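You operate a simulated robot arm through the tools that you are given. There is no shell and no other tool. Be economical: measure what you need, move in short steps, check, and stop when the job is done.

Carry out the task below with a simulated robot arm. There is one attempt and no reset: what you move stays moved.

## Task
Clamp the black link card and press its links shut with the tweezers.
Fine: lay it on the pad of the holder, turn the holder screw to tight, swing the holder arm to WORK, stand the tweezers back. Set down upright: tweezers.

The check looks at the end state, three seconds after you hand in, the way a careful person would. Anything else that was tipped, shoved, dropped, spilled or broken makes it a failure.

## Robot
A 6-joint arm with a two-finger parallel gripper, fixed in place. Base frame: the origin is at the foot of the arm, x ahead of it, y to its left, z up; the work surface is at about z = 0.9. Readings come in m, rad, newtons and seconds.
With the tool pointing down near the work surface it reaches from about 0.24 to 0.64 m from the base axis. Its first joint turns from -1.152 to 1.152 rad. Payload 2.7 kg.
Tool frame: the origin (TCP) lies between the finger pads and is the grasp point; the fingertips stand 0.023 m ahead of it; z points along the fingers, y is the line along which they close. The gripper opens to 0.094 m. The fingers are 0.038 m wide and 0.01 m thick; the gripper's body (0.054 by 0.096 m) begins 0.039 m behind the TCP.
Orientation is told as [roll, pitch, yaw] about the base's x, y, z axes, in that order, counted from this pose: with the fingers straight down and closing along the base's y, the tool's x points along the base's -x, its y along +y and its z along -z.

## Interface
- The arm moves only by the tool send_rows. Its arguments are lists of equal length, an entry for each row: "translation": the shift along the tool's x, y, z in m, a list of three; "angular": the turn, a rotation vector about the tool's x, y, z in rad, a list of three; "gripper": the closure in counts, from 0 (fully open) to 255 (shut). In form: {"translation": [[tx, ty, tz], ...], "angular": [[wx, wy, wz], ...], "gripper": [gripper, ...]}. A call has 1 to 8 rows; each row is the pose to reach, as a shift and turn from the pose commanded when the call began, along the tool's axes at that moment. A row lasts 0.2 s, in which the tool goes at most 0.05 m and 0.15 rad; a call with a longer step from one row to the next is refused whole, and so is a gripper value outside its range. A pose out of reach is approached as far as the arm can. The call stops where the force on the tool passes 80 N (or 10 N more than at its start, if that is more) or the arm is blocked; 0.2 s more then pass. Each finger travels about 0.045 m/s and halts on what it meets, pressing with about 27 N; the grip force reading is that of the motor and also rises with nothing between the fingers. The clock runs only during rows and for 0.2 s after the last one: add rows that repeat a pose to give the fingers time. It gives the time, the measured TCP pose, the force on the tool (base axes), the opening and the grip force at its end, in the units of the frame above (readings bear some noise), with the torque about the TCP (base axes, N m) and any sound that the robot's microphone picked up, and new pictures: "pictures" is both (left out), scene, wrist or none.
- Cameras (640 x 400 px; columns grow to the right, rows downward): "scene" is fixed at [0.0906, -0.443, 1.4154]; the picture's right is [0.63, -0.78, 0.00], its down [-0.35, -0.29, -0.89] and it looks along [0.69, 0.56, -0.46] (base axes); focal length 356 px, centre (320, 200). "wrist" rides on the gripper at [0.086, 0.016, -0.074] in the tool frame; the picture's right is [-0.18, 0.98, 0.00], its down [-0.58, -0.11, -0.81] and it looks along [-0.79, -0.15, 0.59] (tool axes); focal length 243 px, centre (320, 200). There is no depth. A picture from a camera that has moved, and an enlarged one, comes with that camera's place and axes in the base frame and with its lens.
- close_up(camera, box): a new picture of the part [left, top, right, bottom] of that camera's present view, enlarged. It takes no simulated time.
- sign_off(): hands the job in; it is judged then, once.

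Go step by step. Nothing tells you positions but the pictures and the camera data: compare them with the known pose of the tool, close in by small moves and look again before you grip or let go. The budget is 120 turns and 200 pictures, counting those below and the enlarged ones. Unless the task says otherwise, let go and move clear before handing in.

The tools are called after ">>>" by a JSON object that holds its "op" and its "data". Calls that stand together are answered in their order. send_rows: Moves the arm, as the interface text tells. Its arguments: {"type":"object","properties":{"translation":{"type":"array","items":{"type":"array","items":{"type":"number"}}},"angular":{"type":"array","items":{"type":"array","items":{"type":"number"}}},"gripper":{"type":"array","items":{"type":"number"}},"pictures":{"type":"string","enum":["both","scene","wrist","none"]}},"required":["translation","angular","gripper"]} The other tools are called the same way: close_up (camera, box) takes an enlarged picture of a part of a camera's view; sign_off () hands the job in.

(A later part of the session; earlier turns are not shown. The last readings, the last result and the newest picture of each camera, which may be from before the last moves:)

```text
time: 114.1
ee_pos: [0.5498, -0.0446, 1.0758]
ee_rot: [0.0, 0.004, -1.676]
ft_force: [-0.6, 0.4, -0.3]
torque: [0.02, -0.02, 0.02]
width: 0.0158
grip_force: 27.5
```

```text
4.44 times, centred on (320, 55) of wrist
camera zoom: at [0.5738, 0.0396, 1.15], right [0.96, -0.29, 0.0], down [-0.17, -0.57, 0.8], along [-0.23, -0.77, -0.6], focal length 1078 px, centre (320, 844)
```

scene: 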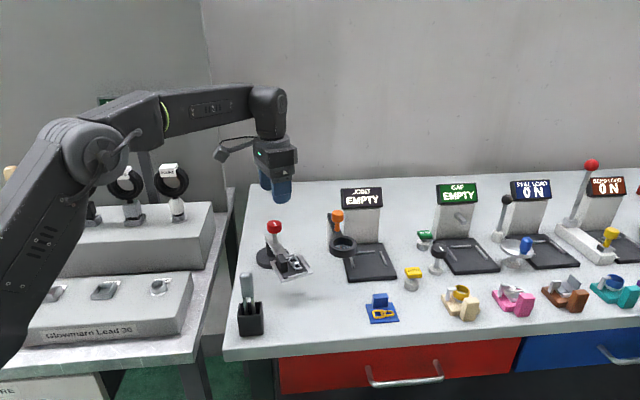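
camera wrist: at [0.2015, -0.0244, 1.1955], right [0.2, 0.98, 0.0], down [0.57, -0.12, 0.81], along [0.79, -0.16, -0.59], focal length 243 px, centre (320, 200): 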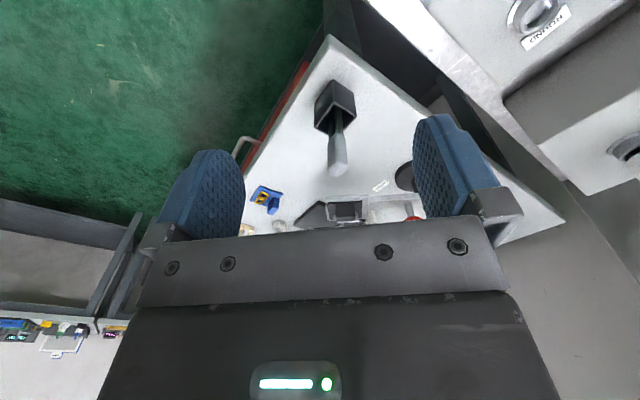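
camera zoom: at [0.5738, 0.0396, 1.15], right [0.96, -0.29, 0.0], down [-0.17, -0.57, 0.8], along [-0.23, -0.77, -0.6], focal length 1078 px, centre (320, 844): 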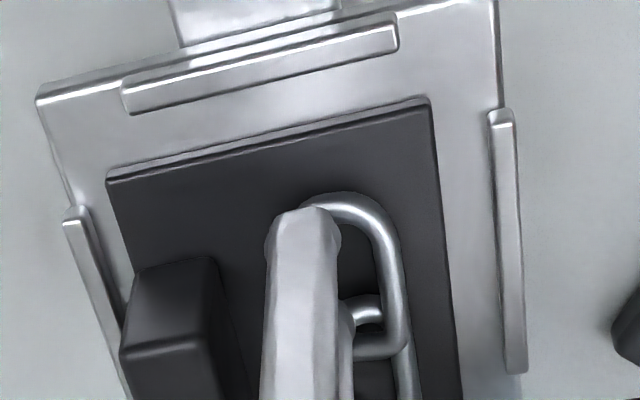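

>>> {"op": "send_rows", "data": {"translation": [[0, 0, 0.001], [0, 0, 0.002], [0, 0, 0.003], [0, 0, 0.004], [0, 0, 0.005], [0, 0, 0.005]], "angular": [[0, 0, 0], [0, 0, 0], [0, 0, 0], [0, 0, 0], [0, 0, 0], [0, 0, 0]], "gripper": [255, 255, 255, 255, 255, 255], "pictures": "none"}}

>>> {"op": "close_up", "data": {"camera": "wrist", "box": [270, 10, 370, 100]}}

>>> {"op": "close_up", "data": {"camera": "scene", "box": [295, 230, 335, 270]}}

```text
time: 115.5
ee_pos: [0.549, -0.0442, 1.0729]
ee_rot: [0.006, 0.002, -1.675]
ft_force: [0.5, -1.8, 23.1]
torque: [0.01, -0.12, -0.03]
width: 0.0156
grip_force: 26.7
```

```text
4.44 times, centred on (320, 55) of wrist
camera zoom: at [0.5725, 0.0397, 1.1466], right [0.96, -0.29, 0.01], down [-0.18, -0.57, 0.8], along [-0.23, -0.77, -0.6], focal length 1078 px, centre (320, 844)
```

zoom: 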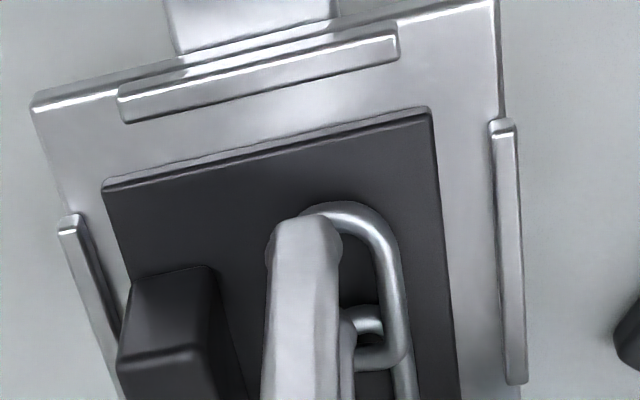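

```text
10.00 times, centred on (315, 250) of scene
camera zoom: at [0.0902, -0.443, 1.4155], right [0.63, -0.78, 0.0], down [-0.35, -0.29, -0.89], along [0.69, 0.56, -0.46], focal length 3557 px, centre (370, -300)
```

zoom: 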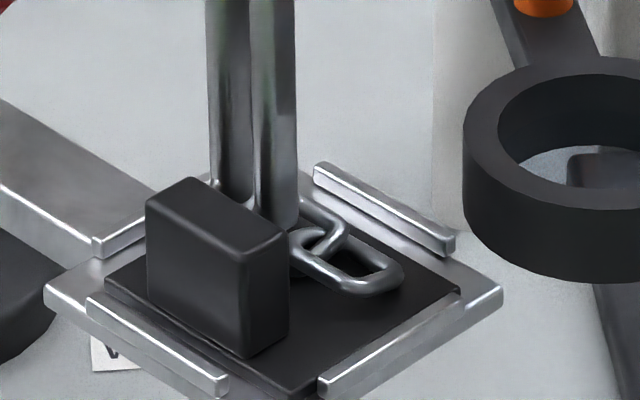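

>>> {"op": "send_rows", "data": {"translation": [[0, 0.0005, 0.0005], [0, 0.0005, 0.001], [0, 0.0005, 0.001], [0, 0.0005, 0.001], [0, 0.0005, 0.001], [0, 0.0005, 0.001], [0, 0.0005, 0.001], [0, 0.0005, 0.001]], "angular": [[0, 0, 0], [0, 0, 0], [0, 0, 0], [0, 0, 0], [0, 0, 0], [0, 0, 0], [0, 0, 0], [0, 0, 0]], "gripper": [255, 255, 255, 255, 255, 255, 255, 255], "pictures": "none"}}

>>> {"op": "send_rows", "data": {"translation": [[0, 0, -0.003], [0, 0, -0.02], [0, 0, -0.04], [0.0, 0, -0.055], [0.0, 0, -0.055]], "angular": [[0, 0, 0], [0, 0, 0], [0, 0, 0], [0, 0, 0], [0, 0, 0]], "gripper": [255, 255, 255, 255, 255], "pictures": "none"}}

>>> {"op": "close_up", "data": {"camera": "wrist", "box": [290, 0, 350, 60]}}

>>> {"op": "close_up", "data": {"camera": "scene", "box": [285, 200, 345, 275]}}

```text
time: 117.3
ee_pos: [0.549, -0.0437, 1.0706]
ee_rot: [0.005, 0.005, -1.675]
ft_force: [0.4, 0.3, 23.0]
torque: [0.16, -0.02, 0.05]
width: 0.0153
grip_force: 26.6
```

```text
time: 118.5
ee_pos: [0.5492, -0.0452, 1.1213]
ee_rot: [0.0, 0.005, -1.676]
ft_force: [0.4, -0.1, -0.2]
torque: [-0.02, 0.02, 0.04]
width: 0.0157
grip_force: 27.0
```

```text
6.67 times, centred on (320, 30) of wrist
camera zoom: at [0.5729, 0.0383, 1.197], right [0.96, -0.29, 0.0], down [-0.17, -0.57, 0.8], along [-0.23, -0.77, -0.6], focal length 1618 px, centre (320, 1333)
```

zoom: 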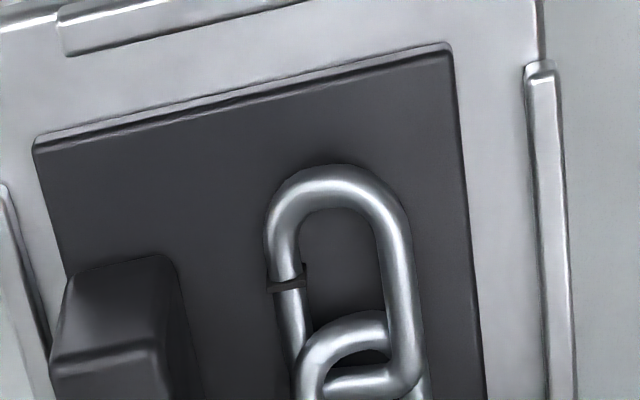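

```text
5.33 times, centred on (315, 238) of scene
camera zoom: at [0.0906, -0.443, 1.4154], right [0.63, -0.78, 0.0], down [-0.35, -0.29, -0.89], along [0.69, 0.56, -0.46], focal length 1897 px, centre (347, 0)
```

zoom: 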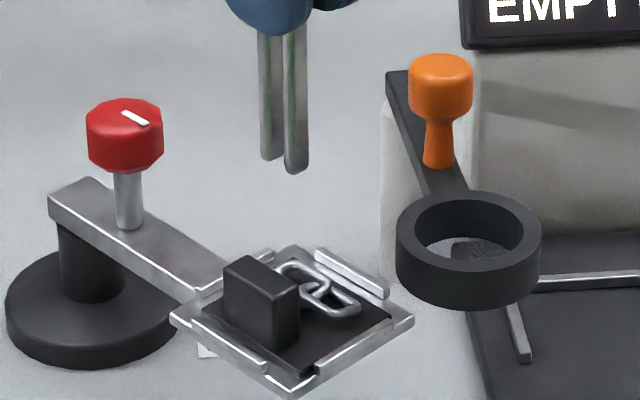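

The tweezers slip in the grip at about 24 N, so that is the most this grip can give, and the gap mark still looks the same. On the way back I'll turn to the first orientation and press once more at the middle of the two links.

>>> {"op": "send_rows", "data": {"translation": [[-0.001, 0.002, 0], [-0.002, 0.004, 0], [-0.003, 0.006, 0], [-0.004, 0.008, 0], [-0.005, 0.01, 0], [-0.0052, 0.011, 0]], "angular": [[0, 0, -0.14], [0, 0, -0.28], [0, 0, -0.42], [0, 0, -0.56], [0, 0, -0.7], [0, 0, -0.84]], "gripper": [255, 255, 255, 255, 255, 255], "pictures": "none"}}

>>> {"op": "send_rows", "data": {"translation": [[0, 0, 0], [0, 0, 0], [0, 0, 0], [0, 0, 0], [0, 0, 0.01], [0, 0, 0.035], [0, 0, 0.035]], "angular": [[0, 0, -0.14], [0, 0, -0.28], [0, 0, -0.42], [0, 0, -0.56], [0, 0, -0.7], [0, 0, -0.731], [0, 0, -0.731]], "gripper": [255, 255, 255, 255, 255, 255, 255], "pictures": "none"}}

>>> {"op": "close_up", "data": {"camera": "wrist", "box": [270, 30, 370, 120]}}

>>> {"op": "close_up", "data": {"camera": "scene", "box": [290, 225, 340, 275]}}

```text
time: 119.9
ee_pos: [0.5592, -0.0504, 1.123]
ee_rot: [0.006, 0.002, -0.833]
ft_force: [-0.2, 0.7, -1.6]
torque: [-0.01, 0.01, -0.01]
width: 0.0155
grip_force: 26.7
```

```text
time: 121.5
ee_pos: [0.5584, -0.051, 1.0866]
ee_rot: [0.005, -0.002, -0.103]
ft_force: [0.4, 0.6, -1.2]
torque: [0.0, -0.01, 0.02]
width: 0.0155
grip_force: 27.5
```

```text
4.44 times, centred on (320, 75) of wrist
camera zoom: at [0.4746, -0.0261, 1.1606], right [0.28, 0.96, 0.01], down [0.56, -0.17, 0.81], along [0.77, -0.23, -0.59], focal length 1078 px, centre (320, 756)
```

zoom: 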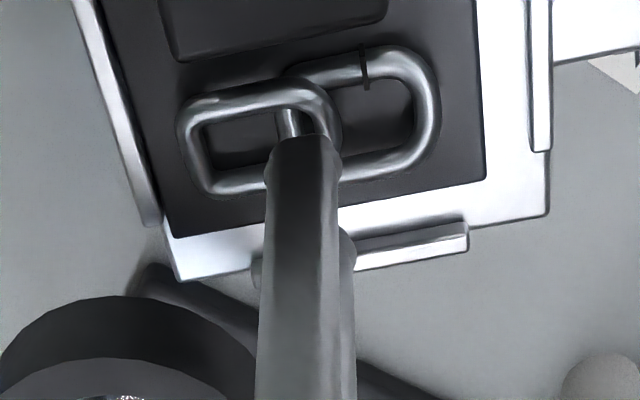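

```text
8.00 times, centred on (315, 250) of scene
camera zoom: at [0.0906, -0.443, 1.4154], right [0.63, -0.78, 0.0], down [-0.35, -0.29, -0.89], along [0.69, 0.56, -0.46], focal length 2845 px, centre (360, -200)
```

zoom: 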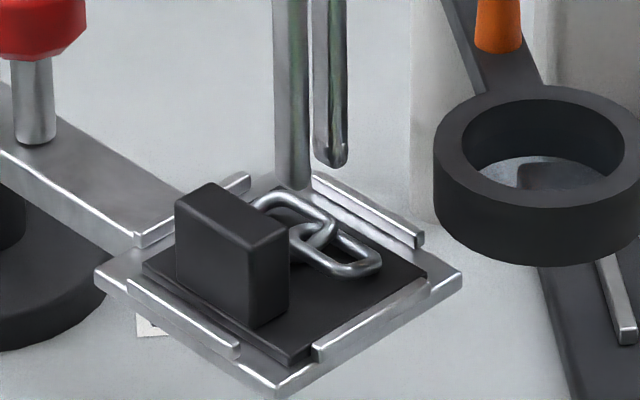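

>>> {"op": "send_rows", "data": {"translation": [[0, 0, 0.008], [0, 0, 0.012], [0, 0, 0.014], [0, 0, 0.016], [0, 0, 0.018], [0, 0, 0.0185], [0, 0, 0.0185], [0, 0, 0.0185]], "angular": [[0, 0, 0], [0, 0, 0], [0, 0, 0], [0, 0, 0], [0, 0, 0], [0, 0, 0], [0, 0, 0], [0, 0, 0]], "gripper": [255, 255, 255, 255, 255, 255, 255, 255], "pictures": "none"}}

>>> {"op": "close_up", "data": {"camera": "wrist", "box": [270, 30, 370, 120]}}

```text
time: 123.3
ee_pos: [0.5602, -0.05, 1.0698]
ee_rot: [0.006, -0.005, -0.105]
ft_force: [0.7, -0.1, 11.8]
torque: [-0.02, 0.06, -0.01]
width: 0.0154
grip_force: 27.1
```

```text
4.44 times, centred on (320, 75) of wrist
camera zoom: at [0.4747, -0.0256, 1.1445], right [0.29, 0.96, 0.01], down [0.56, -0.17, 0.81], along [0.78, -0.23, -0.59], focal length 1078 px, centre (320, 756)
```

zoom: 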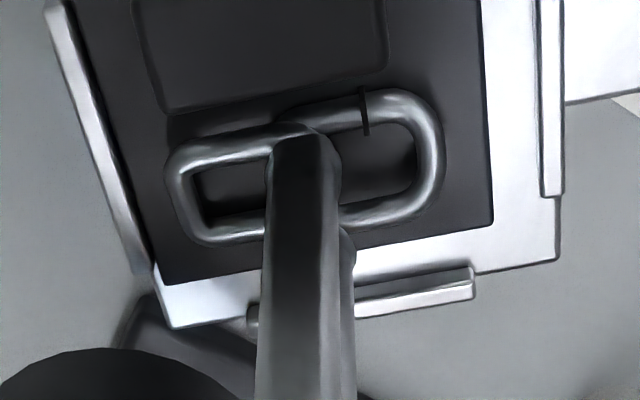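

Still no change in the mark. I'll lift, return to the cup pose, and check from above that the prongs are over the opening.

>>> {"op": "send_rows", "data": {"translation": [[0, 0, -0.025], [0, 0, -0.055], [0.035, -0.0035, -0.055], [0.07, -0.007, -0.055], [0.105, -0.0105, -0.055], [0.14, -0.014, -0.055], [0.1731, -0.0173, -0.055], [0.1731, -0.0173, -0.055]], "angular": [[0, 0, 0], [0, 0, 0], [0, 0, 0.14], [0, 0, 0.28], [0, 0, 0.42], [0, 0, 0.56], [0, 0, 0.68], [0, 0, 0.68]], "gripper": [255, 255, 255, 255, 255, 255, 255, 255], "pictures": "none"}}

>>> {"op": "close_up", "data": {"camera": "wrist", "box": [240, 0, 400, 130]}}

>>> {"op": "close_up", "data": {"camera": "scene", "box": [215, 230, 345, 340]}}

```text
time: 125.1
ee_pos: [0.3847, -0.0481, 1.1253]
ee_rot: [0.005, 0.002, -0.787]
ft_force: [-0.3, 0.2, -0.7]
torque: [-0.01, -0.02, -0.02]
width: 0.0154
grip_force: 27.1
```

```text
3.08 times, centred on (320, 65) of wrist
camera zoom: at [0.3337, 0.0239, 1.1998], right [0.83, 0.56, 0.01], down [0.33, -0.49, 0.81], along [0.46, -0.66, -0.59], focal length 746 px, centre (320, 615)
```

zoom: 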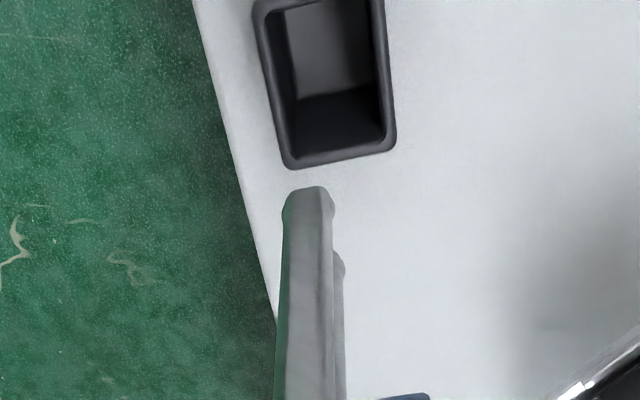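

```text
3.64 times, centred on (280, 285) of scene
camera zoom: at [0.0906, -0.443, 1.4154], right [0.63, -0.78, 0.0], down [-0.35, -0.29, -0.89], along [0.69, 0.56, -0.46], focal length 1293 px, centre (466, -109)
```

zoom: 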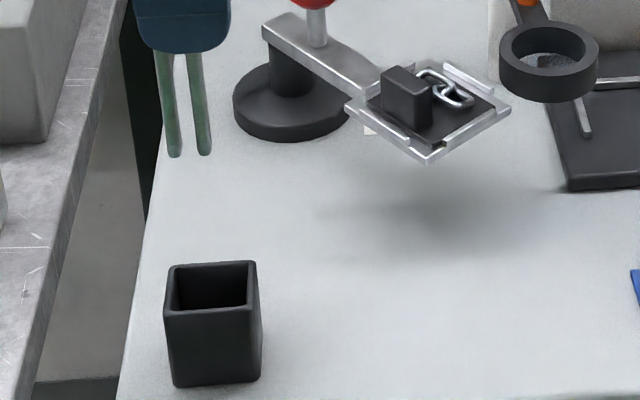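

The alignment matches the pick-up pose. Lowering into the cup.

>>> {"op": "send_rows", "data": {"translation": [[0, 0, 0.03], [0, 0, 0.06], [0, 0, 0.09], [0, 0, 0.115], [0, 0, 0.124], [0, 0, 0.124]], "angular": [[0, 0, 0], [0, 0, 0], [0, 0, 0], [0, 0, 0], [0, 0, 0], [0, 0, 0]], "gripper": [255, 255, 255, 255, 255, 255], "pictures": "none"}}

>>> {"op": "close_up", "data": {"camera": "scene", "box": [205, 230, 305, 345]}}

>>> {"op": "close_up", "data": {"camera": "wrist", "box": [200, 0, 440, 240]}}

```text
time: 126.5
ee_pos: [0.3831, -0.049, 0.9997]
ee_rot: [0.006, 0.0, -0.787]
ft_force: [-0.8, 0.3, -0.5]
torque: [0.02, -0.03, 0.0]
width: 0.0155
grip_force: 27.2
```

```text
3.48 times, centred on (255, 288) of scene
camera zoom: at [0.0906, -0.443, 1.4154], right [0.63, -0.78, 0.0], down [-0.35, -0.29, -0.89], along [0.69, 0.56, -0.46], focal length 1237 px, centre (546, -104)
```

zoom: 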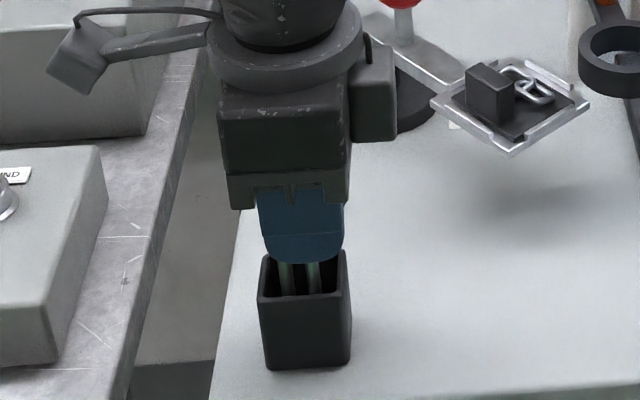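

```text
1.67 times, centred on (320, 120) of wrist
camera zoom: at [0.3341, 0.0232, 1.0747], right [0.82, 0.57, 0.0], down [0.33, -0.49, 0.81], along [0.46, -0.66, -0.59], focal length 404 px, centre (320, 333)
```

zoom: 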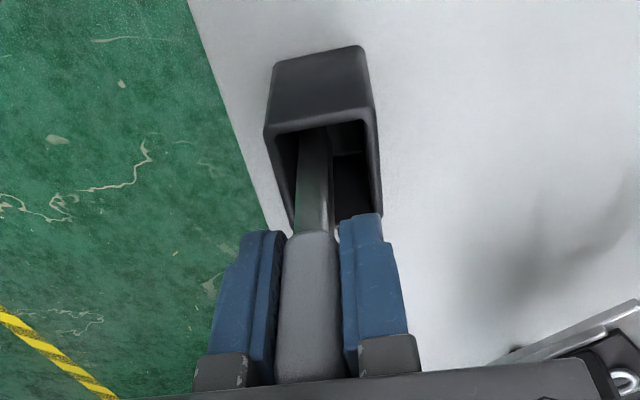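

>>> {"op": "send_rows", "data": {"translation": [[0, 0, 0.002], [0, 0, 0.004], [0, 0, 0.006], [0, 0, 0.006]], "angular": [[0, 0, 0], [0, 0, 0], [0, 0, 0], [0, 0, 0]], "gripper": [255, 255, 255, 255], "pictures": "none"}}

```text
time: 127.5
ee_pos: [0.3857, -0.0485, 0.9951]
ee_rot: [0.006, 0.0, -0.787]
ft_force: [-1.0, -0.2, 5.9]
torque: [0.01, 0.17, 0.04]
width: 0.0156
grip_force: 27.1
```

The prongs stand on the cup floor (6 N). I release, and then test the handle's wide side: if squeezing it closes the prongs, the press has to be a pinch.

>>> {"op": "send_rows", "data": {"translation": [[0, 0, 0], [0, 0, 0], [0, 0, 0], [0, 0, -0.03], [0, 0, -0.07], [0, 0, -0.07]], "angular": [[0, 0, 0], [0, 0, 0], [0, 0, 0], [0, 0, 0], [0, 0, 0], [0, 0, 0]], "gripper": [200, 140, 100, 80, 80, 80], "pictures": "none"}}

>>> {"op": "send_rows", "data": {"translation": [[0, 0, 0], [0, 0, 0], [0, 0, 0], [0, 0, 0], [0, 0, 0], [0, 0, 0], [0, 0, 0], [0, 0, 0]], "angular": [[0, 0, -0.145], [0, 0, -0.29], [0, 0, -0.435], [0, 0, -0.58], [0, 0, -0.725], [0, 0, -0.87], [0, 0, -1.015], [0, 0, -1.16]], "gripper": [80, 80, 80, 80, 80, 80, 80, 80], "pictures": "none"}}

>>> {"op": "send_rows", "data": {"translation": [[0, 0, 0], [0, 0, 0], [0, 0, 0], [0, 0, 0]], "angular": [[0, 0, -0.145], [0, 0, -0.29], [0, 0, -0.411], [0, 0, -0.411]], "gripper": [80, 80, 80, 80], "pictures": "none"}}

>>> {"op": "close_up", "data": {"camera": "wrist", "box": [200, 0, 440, 200]}}

>>> {"op": "close_up", "data": {"camera": "scene", "box": [205, 230, 305, 345]}}

```text
time: 128.9
ee_pos: [0.3866, -0.0512, 1.0629]
ee_rot: [0.004, 0.001, -0.784]
ft_force: [0.5, 0.3, -0.5]
torque: [0.02, -0.01, 0.01]
width: 0.0643
grip_force: 0.0
```

```text
time: 130.7
ee_pos: [0.3868, -0.05, 1.0654]
ee_rot: [0.004, -0.006, 0.38]
ft_force: [1.3, 0.1, -0.3]
torque: [-0.03, -0.03, 0.01]
width: 0.0644
grip_force: 0.1
```

```text
time: 131.7
ee_pos: [0.3863, -0.05, 1.0635]
ee_rot: [0.002, -0.005, 0.789]
ft_force: [1.4, 0.4, -0.1]
torque: [0.0, -0.01, 0.0]
width: 0.0645
grip_force: 0.0
```

```text
2.00 times, centred on (320, 100) of wrist
camera zoom: at [0.3128, -0.1002, 1.1376], right [-0.57, 0.82, 0.0], down [0.48, 0.33, 0.81], along [0.67, 0.46, -0.59], focal length 485 px, centre (320, 400)
```

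zoom: 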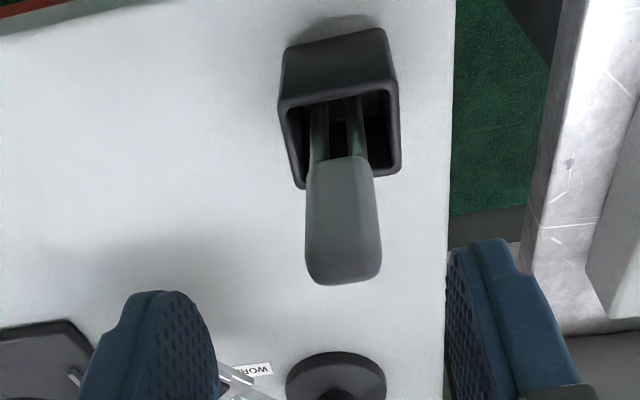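

```text
3.48 times, centred on (255, 288) of scene
camera zoom: at [0.0906, -0.443, 1.4154], right [0.63, -0.78, 0.0], down [-0.35, -0.29, -0.89], along [0.69, 0.56, -0.46], focal length 1237 px, centre (546, -104)
```

zoom: 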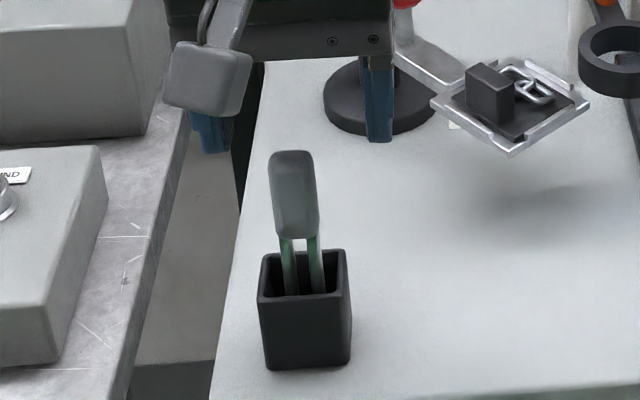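

The tweezers stand upright. Gripping the wide side gently to see whether the prongs move.

>>> {"op": "send_rows", "data": {"translation": [[0, 0.004, 0], [0, 0.004, 0.03], [0, 0.004, 0.062], [0, 0.004, 0.062], [0, 0.004, 0.062], [0, 0.004, 0.062], [0, 0.004, 0.062]], "angular": [[0, 0, 0], [0, 0, 0], [0, 0, 0], [0, 0, 0], [0, 0, 0], [0, 0, 0], [0, 0, 0]], "gripper": [90, 90, 90, 140, 170, 255, 255], "pictures": "none"}}

>>> {"op": "close_up", "data": {"camera": "wrist", "box": [220, 40, 420, 220]}}

>>> {"op": "close_up", "data": {"camera": "scene", "box": [205, 230, 305, 345]}}

```text
time: 133.3
ee_pos: [0.3824, -0.0467, 1.0011]
ee_rot: [0.0, -0.005, 0.786]
ft_force: [-0.2, 0.0, -0.3]
torque: [-0.01, 0.02, -0.02]
width: 0.0213
grip_force: 26.6
```

```text
2.22 times, centred on (320, 130) of wrist
camera zoom: at [0.3093, -0.0969, 1.0756], right [-0.57, 0.82, 0.0], down [0.49, 0.33, 0.81], along [0.67, 0.46, -0.59], focal length 539 px, centre (320, 356)
```

zoom: 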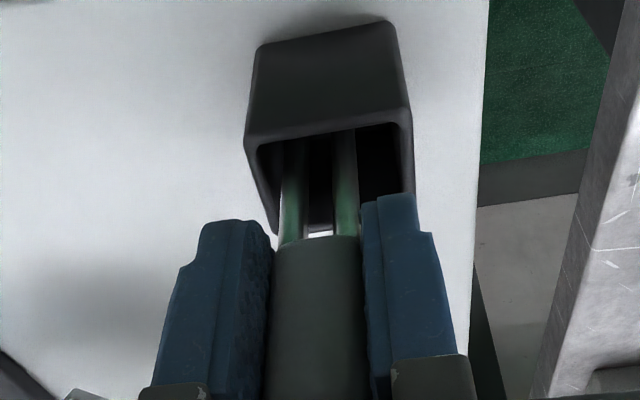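

```text
3.48 times, centred on (255, 288) of scene
camera zoom: at [0.0906, -0.443, 1.4154], right [0.63, -0.78, 0.0], down [-0.35, -0.29, -0.89], along [0.69, 0.56, -0.46], focal length 1237 px, centre (546, -104)
```

zoom: 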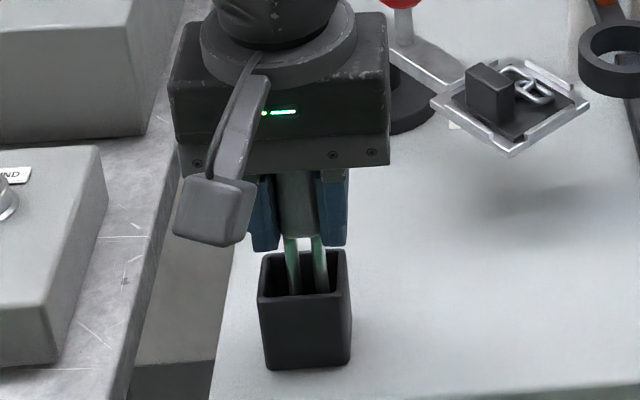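

Squeezing the wide side doesn't move the prongs, so it is a rigid fork and pressing is right. I release it upright in the cup and take the same view of the chain as before pressing, for comparison.

>>> {"op": "send_rows", "data": {"translation": [[0, 0, 0], [0, 0, 0], [0, 0, 0], [0, 0, -0.03], [0, 0, -0.07], [0, 0, -0.115]], "angular": [[0, 0, 0], [0, 0, 0], [0, 0, 0], [0, 0, 0], [0, 0, 0], [0, 0, 0]], "gripper": [200, 140, 90, 90, 90, 90], "pictures": "none"}}

>>> {"op": "send_rows", "data": {"translation": [[-0.015, -0.015, 0], [-0.034, -0.034, 0], [-0.053, -0.053, 0], [-0.072, -0.072, 0], [-0.091, -0.091, 0], [-0.112, -0.113, 0], [-0.112, -0.113, 0]], "angular": [[0, 0, 0.14], [0, 0, 0.28], [0, 0, 0.42], [0, 0, 0.56], [0, 0, 0.7], [0, 0, 0.79], [0, 0, 0.79]], "gripper": [0, 0, 0, 0, 0, 0, 0], "pictures": "none"}}

>>> {"op": "close_up", "data": {"camera": "wrist", "box": [280, 30, 350, 85]}}

>>> {"op": "close_up", "data": {"camera": "scene", "box": [215, 200, 365, 345]}}

```text
time: 134.7
ee_pos: [0.3801, -0.0481, 1.1178]
ee_rot: [0.001, -0.005, 0.784]
ft_force: [-0.2, -0.3, 0.2]
torque: [-0.03, 0.02, 0.01]
width: 0.0605
grip_force: 0.0
```

```text
time: 136.3
ee_pos: [0.5404, -0.0464, 1.1161]
ee_rot: [0.005, -0.002, -0.005]
ft_force: [-0.3, 0.9, -0.3]
torque: [0.01, 0.01, 0.02]
width: 0.094
grip_force: 0.2
```

```text
7.27 times, centred on (315, 58) of wrist
camera zoom: at [0.453, -0.0301, 1.1905], right [0.19, 0.98, 0.0], down [0.58, -0.12, 0.81], along [0.79, -0.15, -0.59], focal length 1764 px, centre (356, 1236)
```

zoom: 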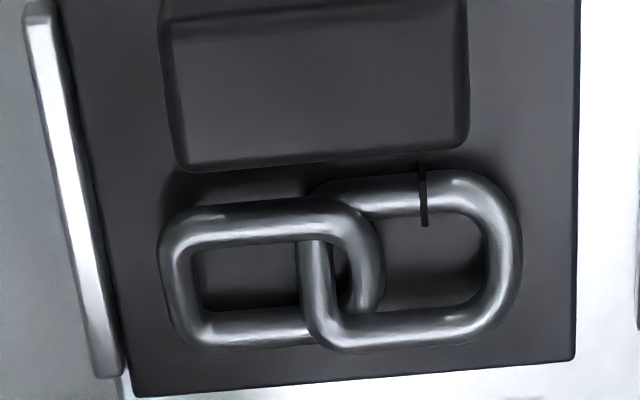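

```text
2.76 times, centred on (290, 272) of scene
camera zoom: at [0.0906, -0.443, 1.4154], right [0.63, -0.78, 0.0], down [-0.35, -0.29, -0.89], along [0.69, 0.56, -0.46], focal length 981 px, centre (403, 0)
```

zoom: 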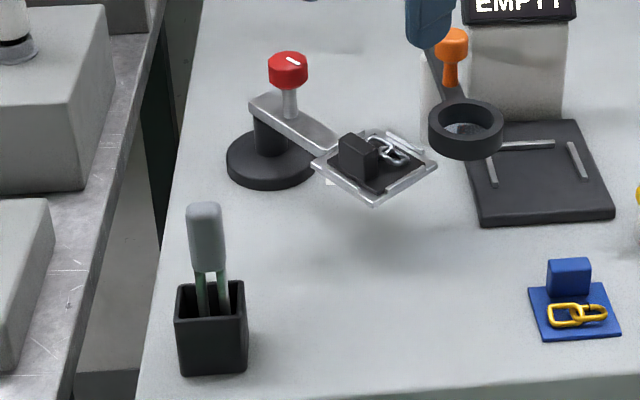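

The view is identical to before pressing, so I can't confirm closure visually. I'll make one more careful attempt, this time holding the tweezers by their wide sides (as one would pinch them), pressing with the tips' midpoint on the gap. First, picking them up.

>>> {"op": "send_rows", "data": {"translation": [[0.02, 0, 0], [0.05, 0, 0], [0.08, 0, 0], [0.11, 0, 0], [0.135, 0, 0], [0.159, 0, 0], [0.159, 0, 0]], "angular": [[0, 0, -0.14], [0, 0, -0.28], [0, 0, -0.42], [0, 0, -0.56], [0, 0, -0.7], [0, 0, -0.79], [0, 0, -0.79]], "gripper": [90, 90, 90, 90, 90, 90, 90], "pictures": "none"}}

>>> {"op": "send_rows", "data": {"translation": [[0, 0, 0.04], [0, 0, 0.08], [0, 0, 0.115], [0, 0, 0.115], [0, 0, 0.115], [0, 0, 0.115], [0, 0, 0.115], [0, 0, 0.115]], "angular": [[0, 0, 0], [0, 0, 0], [0, 0, 0], [0, 0, 0], [0, 0, 0], [0, 0, 0], [0, 0, 0], [0, 0, 0]], "gripper": [90, 90, 90, 90, 140, 180, 255, 255], "pictures": "none"}}

>>> {"op": "send_rows", "data": {"translation": [[0, 0, -0.03], [0, 0, -0.07], [0, 0, -0.11], [0, 0, -0.13], [0, 0, -0.13]], "angular": [[0, 0, 0], [0, 0, 0], [0, 0, 0], [0, 0, 0], [0, 0, 0]], "gripper": [255, 255, 255, 255, 255], "pictures": "none"}}

>>> {"op": "close_up", "data": {"camera": "scene", "box": [205, 210, 305, 340]}}

```text
time: 137.9
ee_pos: [0.3831, -0.0459, 1.1181]
ee_rot: [-0.001, -0.007, 0.786]
ft_force: [-0.1, -0.1, -0.2]
torque: [-0.02, 0.03, 0.05]
width: 0.0607
grip_force: 0.0
```

```text
time: 139.7
ee_pos: [0.3833, -0.0476, 1.0035]
ee_rot: [0.001, -0.006, 0.785]
ft_force: [-0.7, -0.2, -0.8]
torque: [0.03, -0.01, 0.04]
width: 0.0217
grip_force: 27.0
```

```text
time: 140.9
ee_pos: [0.3815, -0.0471, 1.1331]
ee_rot: [0.002, -0.004, 0.785]
ft_force: [0.7, -0.4, 0.0]
torque: [0.02, -0.02, 0.01]
width: 0.0217
grip_force: 26.8
```

```text
3.08 times, centred on (255, 275) of scene
camera zoom: at [0.0906, -0.443, 1.4154], right [0.63, -0.78, 0.0], down [-0.35, -0.29, -0.89], along [0.69, 0.56, -0.46], focal length 1094 px, centre (520, -31)
```

zoom: 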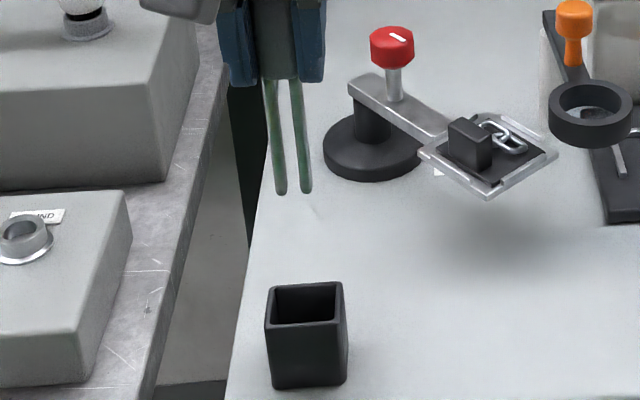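

>>> {"op": "send_rows", "data": {"translation": [[-0.012, -0.013, 0], [-0.024, -0.026, 0], [-0.036, -0.039, 0], [-0.048, -0.052, 0], [-0.06, -0.066, 0], [-0.0735, -0.0806, 0], [-0.0735, -0.0806, 0]], "angular": [[0, 0, 0.14], [0, 0, 0.28], [0, 0, 0.42], [0, 0, 0.56], [0, 0, 0.7], [0, 0, 0.84], [0, 0, 0.89]], "gripper": [255, 255, 255, 255, 255, 255, 255], "pictures": "none"}}

>>> {"op": "send_rows", "data": {"translation": [[0, 0, 0.04], [0, 0, 0.075], [-0.005, 0, 0.075], [-0.009, 0, 0.075], [-0.012, 0, 0.075], [-0.0145, 0, 0.075], [-0.0145, 0, 0.075]], "angular": [[0, 0, 0], [0, 0, 0], [0, 0, 0], [0, 0, 0], [0, 0, 0], [0, 0, 0], [0, 0, 0]], "gripper": [255, 255, 255, 255, 255, 255, 255], "pictures": "none"}}

>>> {"op": "close_up", "data": {"camera": "scene", "box": [280, 220, 340, 280]}}

```text
time: 142.5
ee_pos: [0.4943, -0.0533, 1.1322]
ee_rot: [0.005, -0.001, -0.107]
ft_force: [-0.2, -0.2, 0.0]
torque: [0.03, -0.01, 0.02]
width: 0.0213
grip_force: 26.6
```

```text
time: 144.1
ee_pos: [0.5043, -0.0512, 1.0573]
ee_rot: [0.004, -0.001, -0.105]
ft_force: [-8.8, 0.3, 0.7]
torque: [-0.03, 0.8, 0.09]
width: 0.0215
grip_force: 27.2
```

```text
6.67 times, centred on (310, 250) of scene
camera zoom: at [0.0903, -0.443, 1.4155], right [0.63, -0.78, 0.0], down [-0.35, -0.29, -0.89], along [0.69, 0.56, -0.46], focal length 2371 px, centre (387, -133)
```

zoom: 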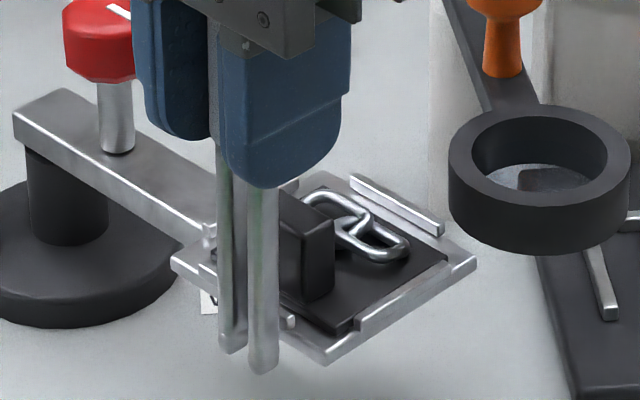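

>>> {"op": "send_rows", "data": {"translation": [[0.003, 0, 0], [0.01, 0, 0], [0.01, 0, -0.04], [0.01, 0, -0.075], [-0.015, 0.008, -0.075], [-0.0346, 0.016, -0.075], [-0.0346, 0.016, -0.045], [-0.0346, 0.016, -0.04]], "angular": [[0, 0, 0], [0, 0, 0], [0, 0, 0], [0, 0, 0], [0, 0, 0], [0, 0, 0], [0, 0, 0], [0, 0, 0]], "gripper": [255, 255, 255, 255, 255, 255, 255, 255], "pictures": "none"}}

>>> {"op": "close_up", "data": {"camera": "wrist", "box": [270, 30, 370, 120]}}

>>> {"op": "close_up", "data": {"camera": "scene", "box": [290, 225, 340, 275]}}

```text
time: 145.9
ee_pos: [0.5423, -0.0413, 1.098]
ee_rot: [0.006, -0.004, -0.103]
ft_force: [-0.4, -0.5, -0.4]
torque: [-0.02, 0.01, -0.01]
width: 0.0214
grip_force: 26.9
```

```text
4.44 times, centred on (320, 75) of wrist
camera zoom: at [0.4566, -0.0165, 1.1723], right [0.28, 0.96, 0.01], down [0.56, -0.17, 0.81], along [0.78, -0.23, -0.59], focal length 1078 px, centre (320, 756)
```

zoom: 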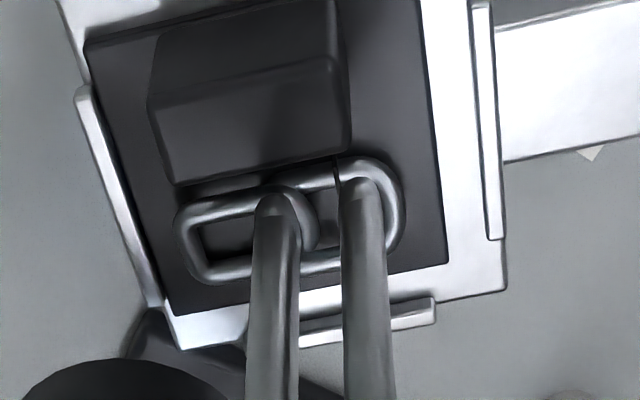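

```text
8.00 times, centred on (315, 250) of scene
camera zoom: at [0.0906, -0.443, 1.4154], right [0.63, -0.78, 0.0], down [-0.35, -0.29, -0.89], along [0.69, 0.56, -0.46], focal length 2845 px, centre (360, -200)
```

zoom: 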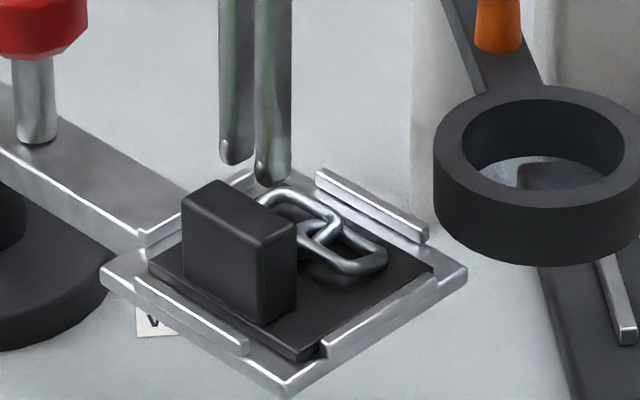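

This grip gives a clear view of both tips: they need to move 8 mm forward to bracket the gap. Shifting and lowering.

>>> {"op": "send_rows", "data": {"translation": [[-0.004, 0.001, 0], [-0.0078, 0.0023, 0], [-0.0078, 0.0023, 0.013], [-0.0078, 0.0023, 0.013]], "angular": [[0, 0, 0], [0, 0, 0], [0, 0, 0], [0, 0, 0]], "gripper": [255, 255, 255, 255], "pictures": "none"}}

>>> {"op": "close_up", "data": {"camera": "wrist", "box": [270, 30, 370, 120]}}

```text
time: 146.9
ee_pos: [0.5517, -0.04, 1.0842]
ee_rot: [0.004, -0.004, -0.104]
ft_force: [-0.7, -0.3, -0.4]
torque: [0.0, 0.0, -0.01]
width: 0.0214
grip_force: 26.9
```

```text
4.44 times, centred on (320, 75) of wrist
camera zoom: at [0.4661, -0.0154, 1.1583], right [0.28, 0.96, 0.01], down [0.56, -0.17, 0.81], along [0.77, -0.23, -0.59], focal length 1078 px, centre (320, 756)
```

zoom: 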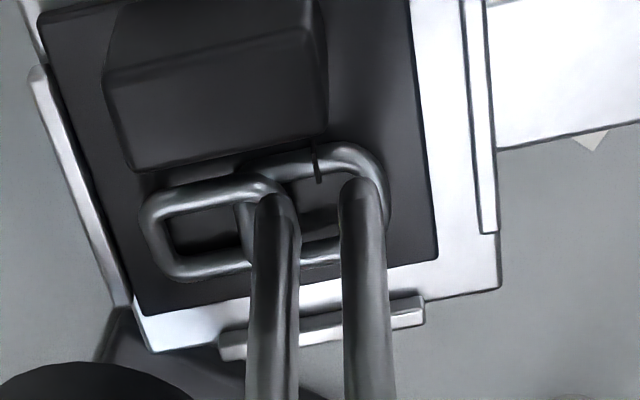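

The tips will land symmetrically on both sides of the gap. Pressing and holding.

>>> {"op": "send_rows", "data": {"translation": [[0, 0, 0.004], [0, 0, 0.007], [0, 0, 0.009], [0, 0, 0.01], [0, 0, 0.011], [0, 0, 0.011]], "angular": [[0, 0, 0], [0, 0, 0], [0, 0, 0], [0, 0, 0], [0, 0, 0], [0, 0, 0]], "gripper": [255, 255, 255, 255, 255, 255], "pictures": "none"}}

>>> {"op": "close_up", "data": {"camera": "wrist", "box": [270, 30, 370, 120]}}

```text
time: 148.3
ee_pos: [0.5521, -0.039, 1.0761]
ee_rot: [0.003, -0.01, -0.104]
ft_force: [0.6, -1.6, 22.8]
torque: [-0.16, -0.12, -0.01]
width: 0.0217
grip_force: 27.4
```

```text
4.44 times, centred on (320, 75) of wrist
camera zoom: at [0.4661, -0.0146, 1.15], right [0.28, 0.96, 0.01], down [0.56, -0.17, 0.81], along [0.78, -0.23, -0.59], focal length 1078 px, centre (320, 756)
```

zoom: 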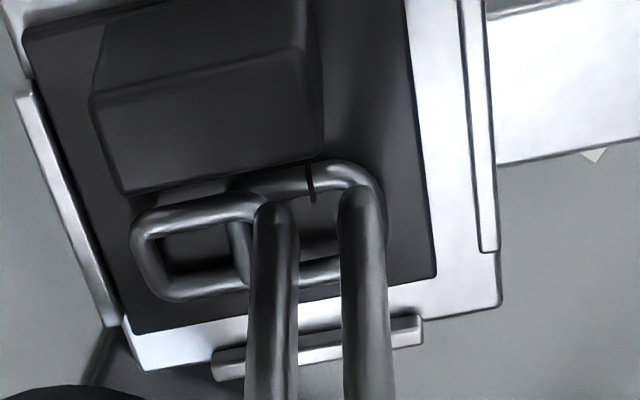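

Contact came slightly inside the leg; I lift a little, shift 4 mm toward the leg, and press again.

>>> {"op": "send_rows", "data": {"translation": [[0, 0, -0.008], [0.004, 0, -0.008], [0.004, 0, -0.003], [0.004, 0, 0.0], [0.004, 0, 0.001], [0.004, 0, 0.002], [0.004, 0, 0.002], [0.004, 0, 0.002]], "angular": [[0, 0, 0], [0, 0, 0], [0, 0, 0], [0, 0, 0], [0, 0, 0], [0, 0, 0], [0, 0, 0], [0, 0, 0]], "gripper": [255, 255, 255, 255, 255, 255, 255, 255], "pictures": "none"}}

>>> {"op": "close_up", "data": {"camera": "wrist", "box": [270, 30, 370, 120]}}

```text
time: 150.1
ee_pos: [0.5484, -0.0372, 1.0738]
ee_rot: [0.004, -0.006, -0.102]
ft_force: [-0.1, 1.0, 22.7]
torque: [0.0, -0.15, 0.03]
width: 0.0217
grip_force: 26.9
```

```text
4.44 times, centred on (320, 75) of wrist
camera zoom: at [0.4625, -0.0138, 1.1476], right [0.28, 0.96, 0.01], down [0.56, -0.17, 0.81], along [0.78, -0.23, -0.59], focal length 1078 px, centre (320, 756)
```

zoom: 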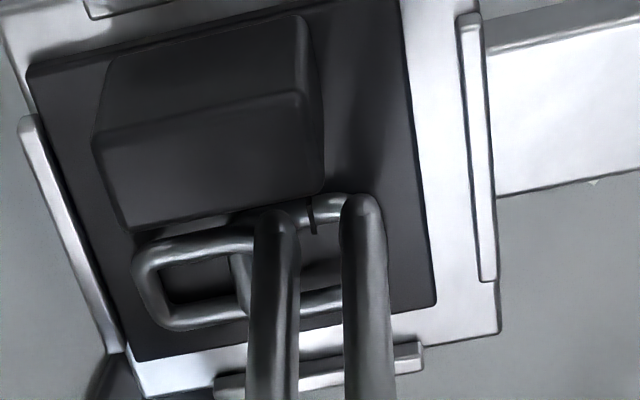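

Now both tips press on the leg with the gap exactly between them. Holding, then returning to the cup.

>>> {"op": "send_rows", "data": {"translation": [[0, 0, 0], [0, 0, 0.0005], [0, 0, 0.0005], [0, 0, 0.0005], [0, 0, 0.0005], [0, 0, 0.0005], [0, 0, 0.0005]], "angular": [[0, 0, 0], [0, 0, 0], [0, 0, 0], [0, 0, 0], [0, 0, 0], [0, 0, 0], [0, 0, 0]], "gripper": [255, 255, 255, 255, 255, 255, 255], "pictures": "none"}}

>>> {"op": "send_rows", "data": {"translation": [[0, 0, -0.01], [0, 0, -0.035], [0, 0, -0.06], [0, 0, -0.06]], "angular": [[0, 0, 0], [0, 0, 0], [0, 0, 0], [0, 0, 0]], "gripper": [255, 255, 255, 255], "pictures": "none"}}

>>> {"op": "close_up", "data": {"camera": "wrist", "box": [280, 20, 360, 85]}}

>>> {"op": "close_up", "data": {"camera": "scene", "box": [270, 200, 360, 280]}}

```text
time: 151.7
ee_pos: [0.5463, -0.0387, 1.0748]
ee_rot: [0.005, -0.008, -0.104]
ft_force: [0.5, 0.3, 22.8]
torque: [-0.04, -0.11, 0.01]
width: 0.0217
grip_force: 27.5
```

```text
time: 152.7
ee_pos: [0.5487, -0.0396, 1.1325]
ee_rot: [0.004, -0.001, -0.103]
ft_force: [1.3, 0.3, -0.6]
torque: [-0.02, -0.02, 0.0]
width: 0.0217
grip_force: 27.5
```

```text
6.15 times, centred on (320, 52) of wrist
camera zoom: at [0.4627, -0.0142, 1.2063], right [0.28, 0.96, 0.0], down [0.57, -0.17, 0.81], along [0.77, -0.23, -0.59], focal length 1493 px, centre (320, 1108)
```

zoom: 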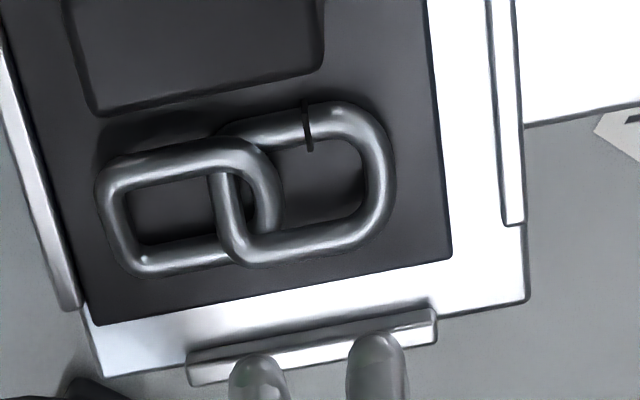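

```text
5.00 times, centred on (315, 240) of scene
camera zoom: at [0.0906, -0.443, 1.4154], right [0.63, -0.78, 0.0], down [-0.35, -0.29, -0.89], along [0.69, 0.56, -0.46], focal length 1778 px, centre (345, 0)
```

zoom: 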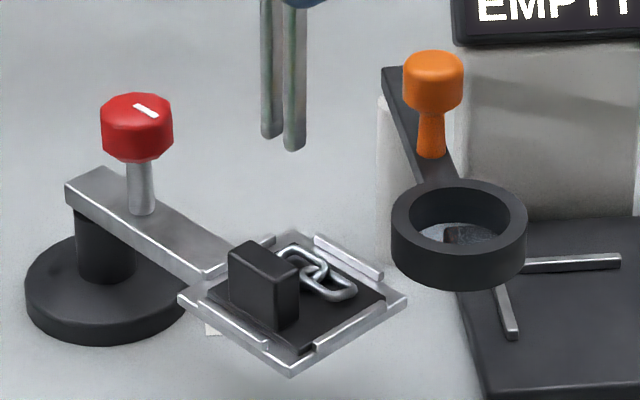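

I accept the pressing now: centred on the gap, 23 N, held for several seconds. Returning the tweezers to the cup.

>>> {"op": "send_rows", "data": {"translation": [[0.02, -0.003, 0], [0.048, -0.007, 0], [0.076, -0.011, 0], [0.104, -0.015, 0], [0.132, -0.02, 0], [0.1618, -0.0249, 0], [0.1618, -0.0249, 0], [0.1618, -0.0249, 0]], "angular": [[0, 0, -0.14], [0, 0, -0.28], [0, 0, -0.42], [0, 0, -0.56], [0, 0, -0.7], [0, 0, -0.84], [0, 0, -0.89], [0, 0, -0.89]], "gripper": [255, 255, 255, 255, 255, 255, 255, 255], "pictures": "none"}}

>>> {"op": "close_up", "data": {"camera": "scene", "box": [205, 210, 305, 340]}}

>>> {"op": "close_up", "data": {"camera": "wrist", "box": [240, 0, 400, 130]}}

```text
time: 154.5
ee_pos: [0.3838, -0.0503, 1.1298]
ee_rot: [0.0, -0.006, 0.787]
ft_force: [0.3, 0.1, -0.4]
torque: [0.01, 0.01, 0.0]
width: 0.0214
grip_force: 27.2
```

```text
3.08 times, centred on (255, 275) of scene
camera zoom: at [0.0906, -0.443, 1.4154], right [0.63, -0.78, 0.0], down [-0.35, -0.29, -0.89], along [0.69, 0.56, -0.46], focal length 1094 px, centre (520, -31)
```

zoom: 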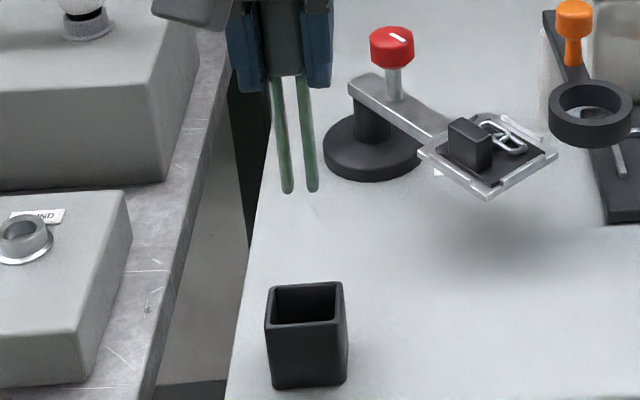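

```text
3.08 times, centred on (320, 65) of wrist
camera zoom: at [0.3105, -0.1004, 1.2039], right [-0.57, 0.82, 0.0], down [0.48, 0.33, 0.81], along [0.67, 0.46, -0.59], focal length 746 px, centre (320, 615)
```

zoom: 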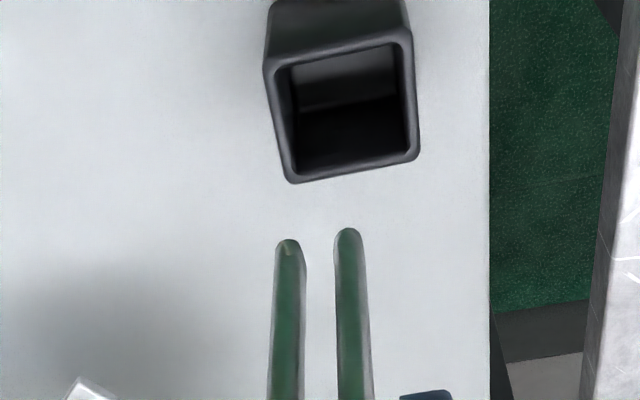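

The tips sit a few millimetres off the cup's centre; I correct by 5 mm and lower in.

>>> {"op": "send_rows", "data": {"translation": [[-0.004, 0.0055, 0], [-0.004, 0.0055, 0.04], [-0.004, 0.0055, 0.08], [-0.004, 0.0055, 0.11], [-0.004, 0.0055, 0.122], [-0.004, 0.0055, 0.122]], "angular": [[0, 0, 0], [0, 0, 0], [0, 0, 0], [0, 0, 0], [0, 0, 0], [0, 0, 0]], "gripper": [255, 255, 255, 255, 255, 255], "pictures": "none"}}

>>> {"op": "close_up", "data": {"camera": "wrist", "box": [220, 20, 420, 200]}}

>>> {"op": "close_up", "data": {"camera": "scene", "box": [205, 230, 305, 345]}}

```text
time: 155.9
ee_pos: [0.3828, -0.039, 1.0086]
ee_rot: [0.003, -0.006, 0.786]
ft_force: [0.2, -0.6, -0.5]
torque: [-0.01, -0.02, 0.03]
width: 0.0215
grip_force: 26.7
```

```text
2.22 times, centred on (320, 110) of wrist
camera zoom: at [0.3092, -0.0886, 1.0829], right [-0.57, 0.82, 0.0], down [0.49, 0.33, 0.81], along [0.67, 0.46, -0.59], focal length 539 px, centre (320, 400)
```

zoom: 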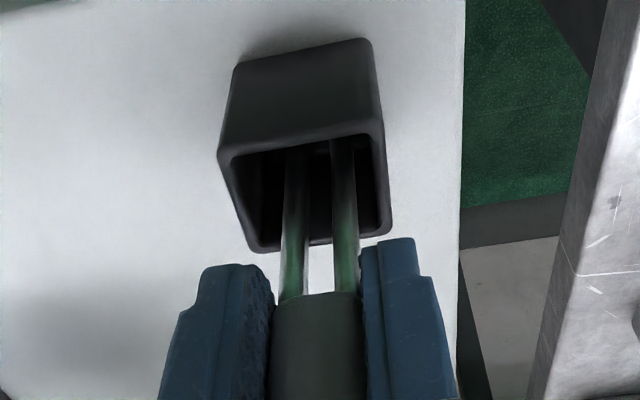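

```text
3.48 times, centred on (255, 288) of scene
camera zoom: at [0.0906, -0.443, 1.4154], right [0.63, -0.78, 0.0], down [-0.35, -0.29, -0.89], along [0.69, 0.56, -0.46], focal length 1237 px, centre (546, -104)
```

zoom: 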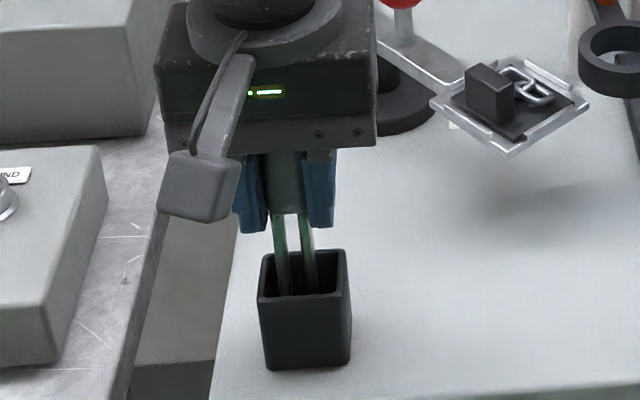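

>>> {"op": "send_rows", "data": {"translation": [[0, 0, 0.003], [0, 0, 0.006], [0, 0, 0.008], [0, 0, 0.009], [0, 0, 0.009]], "angular": [[0, 0, 0], [0, 0, 0], [0, 0, 0], [0, 0, 0], [0, 0, 0]], "gripper": [255, 255, 255, 255, 255], "pictures": "none"}}

```text
time: 157.1
ee_pos: [0.3815, -0.0387, 0.9992]
ee_rot: [0.002, -0.004, 0.783]
ft_force: [0.5, -0.3, -0.8]
torque: [-0.01, -0.01, -0.03]
width: 0.0214
grip_force: 26.6
```

>>> {"op": "send_rows", "data": {"translation": [[0, 0, 0.001], [0, 0, 0.002], [0, 0, 0.003], [0, 0, 0.003]], "angular": [[0, 0, 0], [0, 0, 0], [0, 0, 0], [0, 0, 0]], "gripper": [255, 255, 255, 255], "pictures": "none"}}

```text
time: 158.1
ee_pos: [0.3824, -0.0388, 0.9971]
ee_rot: [-0.005, -0.009, 0.788]
ft_force: [-3.5, -1.4, 22.4]
torque: [-0.03, 0.17, 0.02]
width: 0.0215
grip_force: 27.0
```

Contact with the cup floor. Releasing and rising straight up.

>>> {"op": "send_rows", "data": {"translation": [[0, 0, -0.002], [0, 0, -0.002], [0, 0, -0.002], [0, 0, -0.002], [0, 0, -0.03], [0, 0, -0.07], [0, 0, -0.11]], "angular": [[0, 0, 0], [0, 0, 0], [0, 0, 0], [0, 0, 0], [0, 0, 0], [0, 0, 0], [0, 0, 0]], "gripper": [255, 200, 140, 100, 100, 100, 100], "pictures": "none"}}

>>> {"op": "close_up", "data": {"camera": "scene", "box": [205, 200, 365, 345]}}

```text
time: 159.7
ee_pos: [0.3786, -0.0385, 1.1071]
ee_rot: [0.001, -0.005, 0.786]
ft_force: [-0.2, -0.8, 0.9]
torque: [0.0, 0.01, 0.02]
width: 0.0571
grip_force: 0.1
```

```text
2.76 times, centred on (285, 272) of scene
camera zoom: at [0.0906, -0.443, 1.4154], right [0.63, -0.78, 0.0], down [-0.35, -0.29, -0.89], along [0.69, 0.56, -0.46], focal length 981 px, centre (417, 0)
```

zoom: 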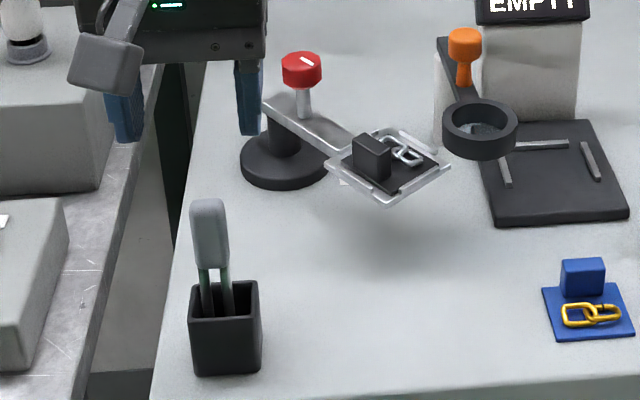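

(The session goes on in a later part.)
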